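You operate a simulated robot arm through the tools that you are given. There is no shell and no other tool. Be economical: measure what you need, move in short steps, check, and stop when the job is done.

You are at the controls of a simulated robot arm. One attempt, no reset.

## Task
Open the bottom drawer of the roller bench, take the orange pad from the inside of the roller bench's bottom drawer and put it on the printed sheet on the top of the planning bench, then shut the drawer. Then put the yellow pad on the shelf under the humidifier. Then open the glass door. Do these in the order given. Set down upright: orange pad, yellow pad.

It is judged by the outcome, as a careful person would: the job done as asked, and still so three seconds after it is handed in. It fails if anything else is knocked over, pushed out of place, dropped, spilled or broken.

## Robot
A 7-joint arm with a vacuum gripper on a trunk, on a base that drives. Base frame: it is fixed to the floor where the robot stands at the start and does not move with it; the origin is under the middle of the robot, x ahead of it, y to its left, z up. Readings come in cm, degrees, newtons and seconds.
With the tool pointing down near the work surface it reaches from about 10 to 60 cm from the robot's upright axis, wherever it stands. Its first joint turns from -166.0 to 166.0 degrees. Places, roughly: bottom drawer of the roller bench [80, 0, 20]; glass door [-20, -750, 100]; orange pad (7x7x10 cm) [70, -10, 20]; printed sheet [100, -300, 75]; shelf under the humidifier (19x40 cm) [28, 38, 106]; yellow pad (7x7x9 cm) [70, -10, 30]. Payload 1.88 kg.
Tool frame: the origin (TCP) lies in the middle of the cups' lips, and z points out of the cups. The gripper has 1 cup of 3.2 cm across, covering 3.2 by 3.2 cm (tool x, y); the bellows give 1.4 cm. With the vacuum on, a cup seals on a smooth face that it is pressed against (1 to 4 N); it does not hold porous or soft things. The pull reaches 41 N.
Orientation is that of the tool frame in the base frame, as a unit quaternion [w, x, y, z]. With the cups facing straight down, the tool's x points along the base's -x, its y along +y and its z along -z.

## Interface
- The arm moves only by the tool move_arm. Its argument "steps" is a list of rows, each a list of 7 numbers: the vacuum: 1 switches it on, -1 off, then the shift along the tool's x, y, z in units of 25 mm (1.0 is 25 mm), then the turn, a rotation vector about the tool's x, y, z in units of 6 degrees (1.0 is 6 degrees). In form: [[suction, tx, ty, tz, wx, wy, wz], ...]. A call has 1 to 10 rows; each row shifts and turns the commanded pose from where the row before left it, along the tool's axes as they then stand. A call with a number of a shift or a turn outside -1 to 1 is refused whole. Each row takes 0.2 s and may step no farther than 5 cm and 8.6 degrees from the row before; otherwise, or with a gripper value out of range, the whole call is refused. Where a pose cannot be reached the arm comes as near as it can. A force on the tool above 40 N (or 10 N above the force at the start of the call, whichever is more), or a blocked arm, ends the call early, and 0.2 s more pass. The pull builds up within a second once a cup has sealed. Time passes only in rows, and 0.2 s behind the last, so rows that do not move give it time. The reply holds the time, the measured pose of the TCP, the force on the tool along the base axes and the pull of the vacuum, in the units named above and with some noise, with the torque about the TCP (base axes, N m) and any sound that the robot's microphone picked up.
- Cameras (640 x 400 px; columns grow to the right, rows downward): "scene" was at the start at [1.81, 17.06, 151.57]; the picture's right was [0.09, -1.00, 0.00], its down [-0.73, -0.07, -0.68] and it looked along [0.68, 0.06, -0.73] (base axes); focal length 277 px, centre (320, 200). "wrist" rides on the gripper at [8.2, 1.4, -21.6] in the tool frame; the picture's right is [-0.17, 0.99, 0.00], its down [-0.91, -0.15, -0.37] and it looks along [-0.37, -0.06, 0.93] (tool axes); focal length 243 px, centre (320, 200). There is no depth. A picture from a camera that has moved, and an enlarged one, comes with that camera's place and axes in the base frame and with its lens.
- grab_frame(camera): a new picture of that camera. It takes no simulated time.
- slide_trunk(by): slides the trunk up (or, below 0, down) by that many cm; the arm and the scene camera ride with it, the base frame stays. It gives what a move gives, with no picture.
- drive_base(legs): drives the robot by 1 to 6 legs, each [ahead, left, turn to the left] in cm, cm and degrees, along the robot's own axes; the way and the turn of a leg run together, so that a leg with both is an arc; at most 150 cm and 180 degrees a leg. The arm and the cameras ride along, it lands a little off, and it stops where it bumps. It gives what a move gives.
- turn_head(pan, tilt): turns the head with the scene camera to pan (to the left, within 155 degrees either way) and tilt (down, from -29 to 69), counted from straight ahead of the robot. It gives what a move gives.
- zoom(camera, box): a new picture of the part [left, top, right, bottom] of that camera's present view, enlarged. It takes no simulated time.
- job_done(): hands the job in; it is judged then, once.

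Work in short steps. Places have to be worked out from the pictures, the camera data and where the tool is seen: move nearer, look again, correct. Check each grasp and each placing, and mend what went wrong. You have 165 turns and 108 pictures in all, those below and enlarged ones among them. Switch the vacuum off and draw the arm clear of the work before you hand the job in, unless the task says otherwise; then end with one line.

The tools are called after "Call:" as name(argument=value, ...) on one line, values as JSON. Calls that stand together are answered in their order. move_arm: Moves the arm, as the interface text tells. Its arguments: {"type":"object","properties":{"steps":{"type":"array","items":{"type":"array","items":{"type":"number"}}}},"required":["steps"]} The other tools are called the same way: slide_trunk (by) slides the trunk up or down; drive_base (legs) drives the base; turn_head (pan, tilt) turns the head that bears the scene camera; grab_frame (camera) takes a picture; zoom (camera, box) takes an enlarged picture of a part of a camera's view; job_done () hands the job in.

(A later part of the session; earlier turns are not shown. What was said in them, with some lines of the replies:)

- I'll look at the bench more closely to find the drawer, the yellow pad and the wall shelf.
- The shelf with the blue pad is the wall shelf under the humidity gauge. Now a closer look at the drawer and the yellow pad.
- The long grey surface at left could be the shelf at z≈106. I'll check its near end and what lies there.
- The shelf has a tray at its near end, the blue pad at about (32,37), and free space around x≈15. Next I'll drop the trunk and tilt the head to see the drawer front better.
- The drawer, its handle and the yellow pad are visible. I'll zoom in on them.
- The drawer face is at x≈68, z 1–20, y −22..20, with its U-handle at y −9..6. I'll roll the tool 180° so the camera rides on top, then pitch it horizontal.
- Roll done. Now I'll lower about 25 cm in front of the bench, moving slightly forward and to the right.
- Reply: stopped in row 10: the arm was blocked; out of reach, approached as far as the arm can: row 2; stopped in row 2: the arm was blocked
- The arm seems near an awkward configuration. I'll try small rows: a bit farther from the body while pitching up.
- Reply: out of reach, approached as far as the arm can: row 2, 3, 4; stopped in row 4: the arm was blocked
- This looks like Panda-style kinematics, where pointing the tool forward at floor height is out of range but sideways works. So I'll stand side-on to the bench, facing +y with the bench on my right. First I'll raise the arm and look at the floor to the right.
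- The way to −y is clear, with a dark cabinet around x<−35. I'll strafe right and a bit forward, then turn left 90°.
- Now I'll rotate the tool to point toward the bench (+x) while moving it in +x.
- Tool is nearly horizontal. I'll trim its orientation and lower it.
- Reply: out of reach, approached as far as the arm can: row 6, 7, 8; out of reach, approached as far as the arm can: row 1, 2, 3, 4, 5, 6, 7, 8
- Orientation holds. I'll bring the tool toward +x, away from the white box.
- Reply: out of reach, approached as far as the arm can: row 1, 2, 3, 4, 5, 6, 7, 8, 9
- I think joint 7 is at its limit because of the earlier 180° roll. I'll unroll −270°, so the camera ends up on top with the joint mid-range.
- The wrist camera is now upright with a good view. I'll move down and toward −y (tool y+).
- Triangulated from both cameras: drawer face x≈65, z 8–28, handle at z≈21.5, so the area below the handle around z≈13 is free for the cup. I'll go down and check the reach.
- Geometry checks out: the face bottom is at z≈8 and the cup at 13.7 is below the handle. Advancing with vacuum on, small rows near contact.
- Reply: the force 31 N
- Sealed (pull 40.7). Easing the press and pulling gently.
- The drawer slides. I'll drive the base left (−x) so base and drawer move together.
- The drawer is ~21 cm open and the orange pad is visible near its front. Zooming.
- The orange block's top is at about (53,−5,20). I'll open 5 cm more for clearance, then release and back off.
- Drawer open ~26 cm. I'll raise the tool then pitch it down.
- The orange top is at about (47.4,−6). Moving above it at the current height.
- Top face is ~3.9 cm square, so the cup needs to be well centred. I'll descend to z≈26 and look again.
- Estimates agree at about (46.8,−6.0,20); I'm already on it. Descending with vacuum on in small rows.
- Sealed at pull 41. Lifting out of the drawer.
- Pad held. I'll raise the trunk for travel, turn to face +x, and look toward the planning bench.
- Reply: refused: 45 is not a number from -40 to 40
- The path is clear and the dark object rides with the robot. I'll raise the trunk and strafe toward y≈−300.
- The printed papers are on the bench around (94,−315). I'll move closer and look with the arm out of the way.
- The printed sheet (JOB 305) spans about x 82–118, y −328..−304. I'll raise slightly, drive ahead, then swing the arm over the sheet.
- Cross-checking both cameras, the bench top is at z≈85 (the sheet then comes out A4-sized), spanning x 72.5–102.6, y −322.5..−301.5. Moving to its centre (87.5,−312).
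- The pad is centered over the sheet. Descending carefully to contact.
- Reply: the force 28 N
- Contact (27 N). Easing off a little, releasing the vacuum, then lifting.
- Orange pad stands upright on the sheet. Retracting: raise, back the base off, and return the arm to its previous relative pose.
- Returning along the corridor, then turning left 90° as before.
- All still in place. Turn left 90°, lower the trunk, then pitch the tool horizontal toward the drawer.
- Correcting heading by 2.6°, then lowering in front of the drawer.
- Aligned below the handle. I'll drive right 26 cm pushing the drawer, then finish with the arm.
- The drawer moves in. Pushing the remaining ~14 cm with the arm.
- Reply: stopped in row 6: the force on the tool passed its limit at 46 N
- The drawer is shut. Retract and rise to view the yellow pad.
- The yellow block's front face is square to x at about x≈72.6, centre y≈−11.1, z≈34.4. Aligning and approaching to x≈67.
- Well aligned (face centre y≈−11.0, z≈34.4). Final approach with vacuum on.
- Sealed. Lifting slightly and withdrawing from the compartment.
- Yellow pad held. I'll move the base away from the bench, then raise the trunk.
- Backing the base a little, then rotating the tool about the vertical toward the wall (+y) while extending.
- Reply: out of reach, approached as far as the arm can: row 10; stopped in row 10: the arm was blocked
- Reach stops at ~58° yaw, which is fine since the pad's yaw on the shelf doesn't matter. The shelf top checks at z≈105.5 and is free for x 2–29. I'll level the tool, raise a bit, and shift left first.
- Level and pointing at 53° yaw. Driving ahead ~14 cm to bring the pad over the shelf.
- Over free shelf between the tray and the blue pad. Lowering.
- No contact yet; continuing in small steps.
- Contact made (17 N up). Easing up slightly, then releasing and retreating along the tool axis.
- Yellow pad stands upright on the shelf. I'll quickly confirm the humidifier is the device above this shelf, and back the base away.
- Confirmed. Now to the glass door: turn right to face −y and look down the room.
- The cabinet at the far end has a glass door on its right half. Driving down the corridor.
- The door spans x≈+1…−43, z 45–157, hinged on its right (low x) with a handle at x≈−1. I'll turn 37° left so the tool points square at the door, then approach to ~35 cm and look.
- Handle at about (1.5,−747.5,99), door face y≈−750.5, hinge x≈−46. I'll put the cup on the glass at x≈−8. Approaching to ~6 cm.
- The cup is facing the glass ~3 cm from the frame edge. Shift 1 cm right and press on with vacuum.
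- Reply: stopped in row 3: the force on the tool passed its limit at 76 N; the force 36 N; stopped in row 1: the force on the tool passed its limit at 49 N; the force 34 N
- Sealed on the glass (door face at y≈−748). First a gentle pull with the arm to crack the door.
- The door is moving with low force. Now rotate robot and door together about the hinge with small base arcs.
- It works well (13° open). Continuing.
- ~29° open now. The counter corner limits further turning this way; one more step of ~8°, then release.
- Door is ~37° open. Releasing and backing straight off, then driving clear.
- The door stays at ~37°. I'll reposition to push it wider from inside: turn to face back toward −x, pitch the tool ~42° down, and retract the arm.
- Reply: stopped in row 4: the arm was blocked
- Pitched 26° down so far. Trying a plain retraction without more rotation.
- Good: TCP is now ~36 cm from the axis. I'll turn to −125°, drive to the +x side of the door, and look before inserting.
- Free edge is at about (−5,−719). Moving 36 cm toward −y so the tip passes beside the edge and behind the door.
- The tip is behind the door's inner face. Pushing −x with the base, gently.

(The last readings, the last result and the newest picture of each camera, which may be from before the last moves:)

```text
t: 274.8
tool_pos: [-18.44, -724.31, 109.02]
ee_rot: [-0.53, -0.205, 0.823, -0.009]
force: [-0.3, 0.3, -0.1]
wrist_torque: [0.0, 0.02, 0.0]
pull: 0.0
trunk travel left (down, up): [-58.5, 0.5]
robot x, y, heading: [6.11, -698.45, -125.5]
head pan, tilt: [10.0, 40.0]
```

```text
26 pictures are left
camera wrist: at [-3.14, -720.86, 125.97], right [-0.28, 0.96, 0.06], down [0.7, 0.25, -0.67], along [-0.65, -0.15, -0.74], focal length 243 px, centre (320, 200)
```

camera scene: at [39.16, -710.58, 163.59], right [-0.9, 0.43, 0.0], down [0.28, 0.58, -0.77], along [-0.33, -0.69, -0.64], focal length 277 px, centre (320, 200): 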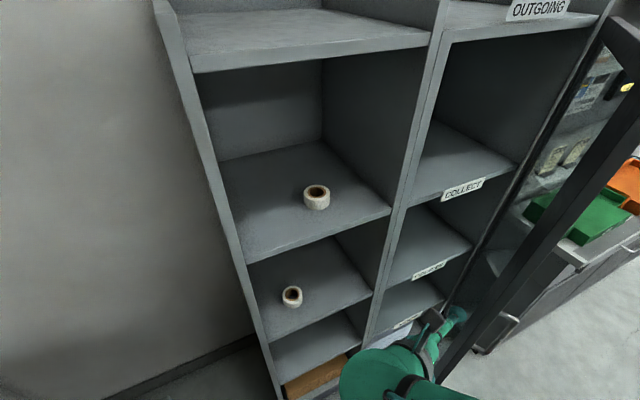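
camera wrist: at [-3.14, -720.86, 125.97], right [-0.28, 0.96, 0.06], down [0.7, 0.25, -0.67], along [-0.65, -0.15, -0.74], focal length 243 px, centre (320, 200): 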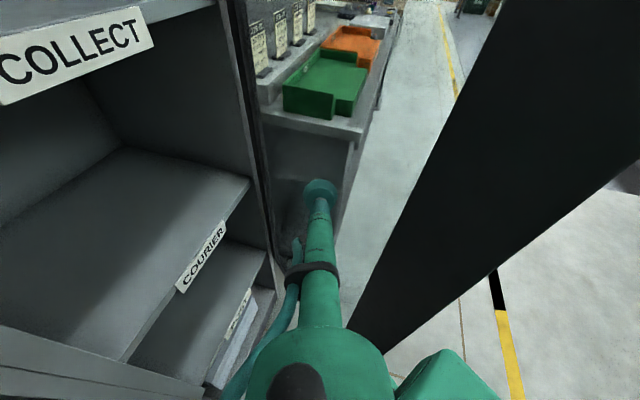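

The door is being carried with negligible force. Continuing the push.

Call:
drive_base(legs=[[4.6, -6.5, 0]])

Call:
drive_base(legs=[[4.6, -6.5, 0]])

Call:
grab_frame(camera="scene")

Call:
grab_frame(camera="wrist")

```text
t: 275.8
tool_pos: [-25.46, -722.57, 109.35]
ee_rot: [-0.534, -0.201, 0.821, -0.012]
force: [4.9, -4.2, -0.7]
wrist_torque: [0.04, 0.01, -0.06]
pull: 0.1
trunk travel left (down, up): [-58.5, 0.5]
robot x, y, heading: [-1.51, -697.71, -125.3]
head pan, tilt: [10.0, 40.0]
```

```text
t: 276.7
tool_pos: [-27.86, -721.6, 109.69]
ee_rot: [-0.531, -0.203, 0.822, -0.013]
force: [-0.7, -0.2, -0.5]
wrist_torque: [0.03, -0.01, 0.0]
pull: 0.0
trunk travel left (down, up): [-58.5, 0.5]
robot x, y, heading: [-3.43, -695.95, -125.8]
head pan, tilt: [10.0, 40.0]
stopped in leg 1: the force on the tool passed its limit at 76 N (the readings are from after the stop); the commanded pose is now the measured one
```

```text
25 pictures are left
camera scene: at [9.89, -707.52, 163.83], right [-0.9, 0.44, 0.0], down [0.28, 0.57, -0.77], along [-0.34, -0.69, -0.64], focal length 277 px, centre (320, 200)
```

scene: 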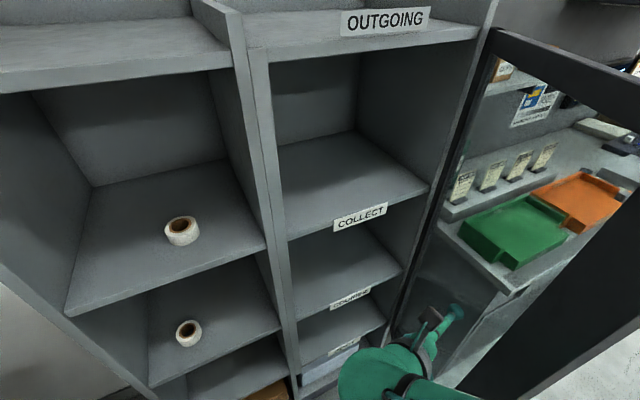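

```text
24 pictures are left
camera wrist: at [-12.54, -717.96, 126.48], right [-0.28, 0.96, 0.05], down [0.7, 0.24, -0.67], along [-0.65, -0.16, -0.74], focal length 243 px, centre (320, 200)
```

wrist: 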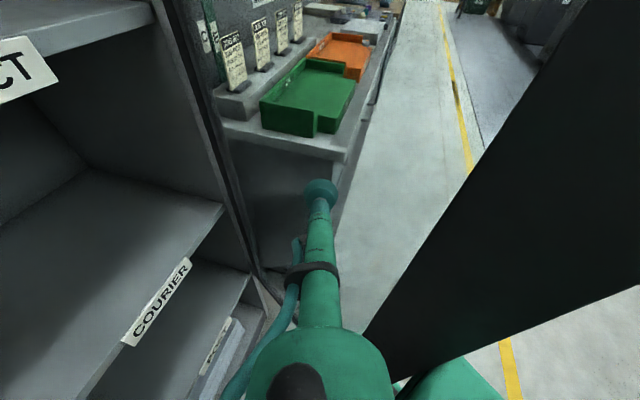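

Push stopped on a force spike; maybe the door edge meets my own arm. I'll ease back slightly and look to the right.

Call:
drive_base(legs=[[-1.2, 1.6, 0]])

Call:
turn_head(pan=-35, tilt=50)

Call:
grab_frame(camera="scene")

```text
t: 277.5
tool_pos: [-26.3, -722.76, 109.19]
ee_rot: [-0.529, -0.206, 0.823, -0.011]
force: [-0.5, 0.6, 0.3]
wrist_torque: [-0.01, -0.03, -0.02]
pull: 0.0
trunk travel left (down, up): [-58.5, 0.5]
robot x, y, heading: [-2.15, -696.73, -125.9]
head pan, tilt: [10.0, 40.0]
```

```text
t: 278.6
tool_pos: [-26.46, -722.66, 109.18]
ee_rot: [-0.529, -0.205, 0.823, -0.01]
force: [0.2, 1.1, 0.1]
wrist_torque: [0.0, -0.01, 0.01]
pull: 0.2
trunk travel left (down, up): [-58.5, 0.5]
robot x, y, heading: [-1.56, -696.44, -126.0]
head pan, tilt: [-35.0, 50.0]
```

```text
23 pictures are left
camera scene: at [7.58, -703.77, 162.18], right [-0.33, 0.94, 0.0], down [0.72, 0.25, -0.64], along [-0.61, -0.21, -0.77], focal length 277 px, centre (320, 200)
```

scene: 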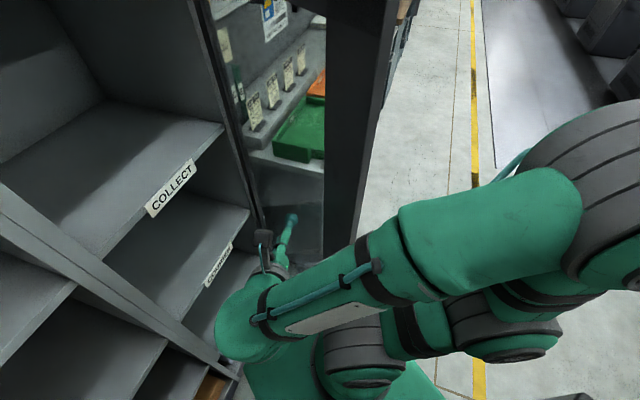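

My forearm is alongside the door edge. Moving as a rigid arc about the hinge keeps that clearance constant, so I'll continue the opening that way.

Call:
drive_base(legs=[[-0.5, -7.05, 6]])

Call:
drive_base(legs=[[-0.5, -7.05, 6]])

Call:
grab_frame(camera="scene")

```text
t: 279.6
tool_pos: [-29.02, -721.0, 109.22]
ee_rot: [-0.528, -0.249, 0.811, -0.04]
force: [-0.1, 0.1, 0.2]
wrist_torque: [0.02, 0.01, 0.0]
pull: 0.0
trunk travel left (down, up): [-58.5, 0.5]
robot x, y, heading: [-6.99, -692.6, -119.9]
head pan, tilt: [-35.0, 50.0]
```

```text
t: 280.6
tool_pos: [-32.05, -719.41, 109.18]
ee_rot: [-0.524, -0.291, 0.798, -0.066]
force: [-0.2, -0.5, -0.3]
wrist_torque: [0.0, 0.02, 0.01]
pull: 0.0
trunk travel left (down, up): [-58.5, 0.5]
robot x, y, heading: [-13.47, -688.89, -113.9]
head pan, tilt: [-35.0, 50.0]
```

```text
22 pictures are left
camera scene: at [-2.74, -693.85, 162.18], right [-0.52, 0.86, 0.0], down [0.66, 0.4, -0.64], along [-0.55, -0.33, -0.77], focal length 277 px, centre (320, 200)
```

scene: 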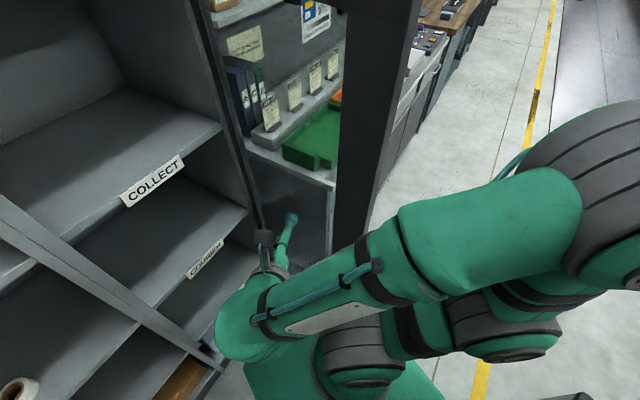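

About 65° now with no force. Two or three more steps.

Call:
drive_base(legs=[[-0.5, -7.05, 6]])

Call:
drive_base(legs=[[-0.5, -7.05, 6]])

Call:
drive_base(legs=[[-0.5, -7.05, 6]])

Call:
grab_frame(camera="scene")

```text
t: 281.6
tool_pos: [-35.18, -718.31, 109.23]
ee_rot: [-0.521, -0.332, 0.781, -0.094]
force: [-1.1, 0.5, -0.2]
wrist_torque: [-0.01, 0.03, -0.02]
pull: 0.0
trunk travel left (down, up): [-58.5, 0.5]
robot x, y, heading: [-19.6, -685.91, -107.9]
head pan, tilt: [-35.0, 50.0]
```

```text
t: 282.7
tool_pos: [-38.32, -717.37, 109.14]
ee_rot: [-0.515, -0.373, 0.762, -0.121]
force: [-0.4, 0.3, -1.0]
wrist_torque: [-0.01, 0.0, -0.01]
pull: 0.0
trunk travel left (down, up): [-58.5, 0.5]
robot x, y, heading: [-26.18, -682.92, -101.8]
head pan, tilt: [-35.0, 50.0]
```

```text
t: 283.7
tool_pos: [-41.61, -716.84, 109.15]
ee_rot: [-0.508, -0.412, 0.742, -0.148]
force: [0.2, 0.8, 0.4]
wrist_torque: [0.01, -0.03, 0.02]
pull: 0.0
trunk travel left (down, up): [-58.5, 0.5]
robot x, y, heading: [-33.71, -682.03, -95.7]
head pan, tilt: [-35.0, 50.0]
```

```text
21 pictures are left
camera scene: at [-21.71, -683.38, 162.18], right [-0.76, 0.65, 0.0], down [0.5, 0.58, -0.64], along [-0.42, -0.49, -0.77], focal length 277 px, centre (320, 200)
```

scene: 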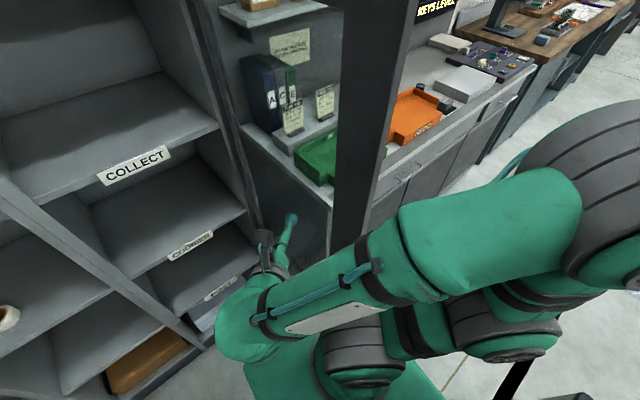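

Door is ~84° open. Backing out: first slightly +x off the glass, then +y away.

Call:
drive_base(legs=[[-2.5, 4, 0], [-26, 9, 0]])

Call:
drive_base(legs=[[-40, 0, 0]])

Call:
turn_head(pan=0, tilt=30)

Call:
grab_frame(camera="scene")

```text
t: 286.2
tool_pos: [-25.77, -689.09, 109.22]
ee_rot: [-0.508, -0.411, 0.742, -0.147]
force: [-0.4, 0.0, 1.2]
wrist_torque: [-0.01, 0.03, 0.01]
pull: 0.1
trunk travel left (down, up): [-58.5, 0.5]
robot x, y, heading: [-17.54, -653.69, -96.0]
head pan, tilt: [-35.0, 50.0]
```

```text
t: 288.7
tool_pos: [-21.61, -649.2, 109.28]
ee_rot: [-0.507, -0.414, 0.741, -0.149]
force: [0.1, 0.0, -0.3]
wrist_torque: [0.0, -0.01, 0.02]
pull: 0.0
trunk travel left (down, up): [-58.5, 0.5]
robot x, y, heading: [-13.82, -614.43, -95.5]
head pan, tilt: [-35.0, 50.0]
```

```text
t: 289.7
tool_pos: [-21.55, -649.29, 109.22]
ee_rot: [-0.508, -0.413, 0.741, -0.149]
force: [0.2, 0.0, 0.3]
wrist_torque: [-0.03, 0.02, 0.0]
pull: 0.1
trunk travel left (down, up): [-58.5, 0.5]
robot x, y, heading: [-13.5, -614.16, -95.7]
head pan, tilt: [0.0, 30.0]
```

```text
20 pictures are left
camera scene: at [2.38, -618.82, 165.12], right [-0.99, 0.1, 0.0], down [0.05, 0.5, -0.87], along [-0.09, -0.86, -0.5], focal length 277 px, centre (320, 200)
```

scene: 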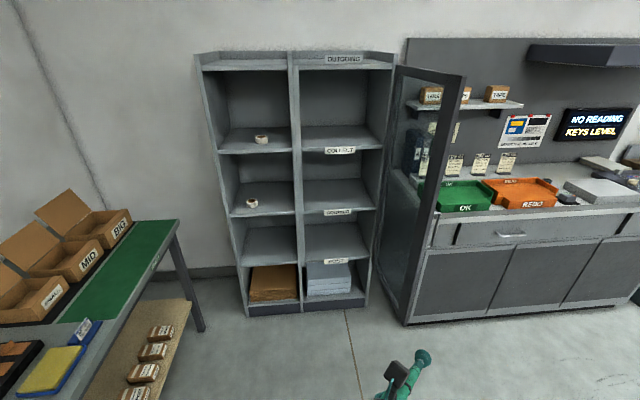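

The glass door stands open at about 84°, nothing around it was disturbed, the vacuum is off and the arm is clear. Handing in.

Call:
job_done()

```text
The job is handed in.
```

The job is handed in: the orange pad is upright on the printed sheet (the one marked JOB 305), the bottom drawer is shut, the yellow pad is upright on the shelf under the humidifier, and the glass door is open at about 84 degrees.
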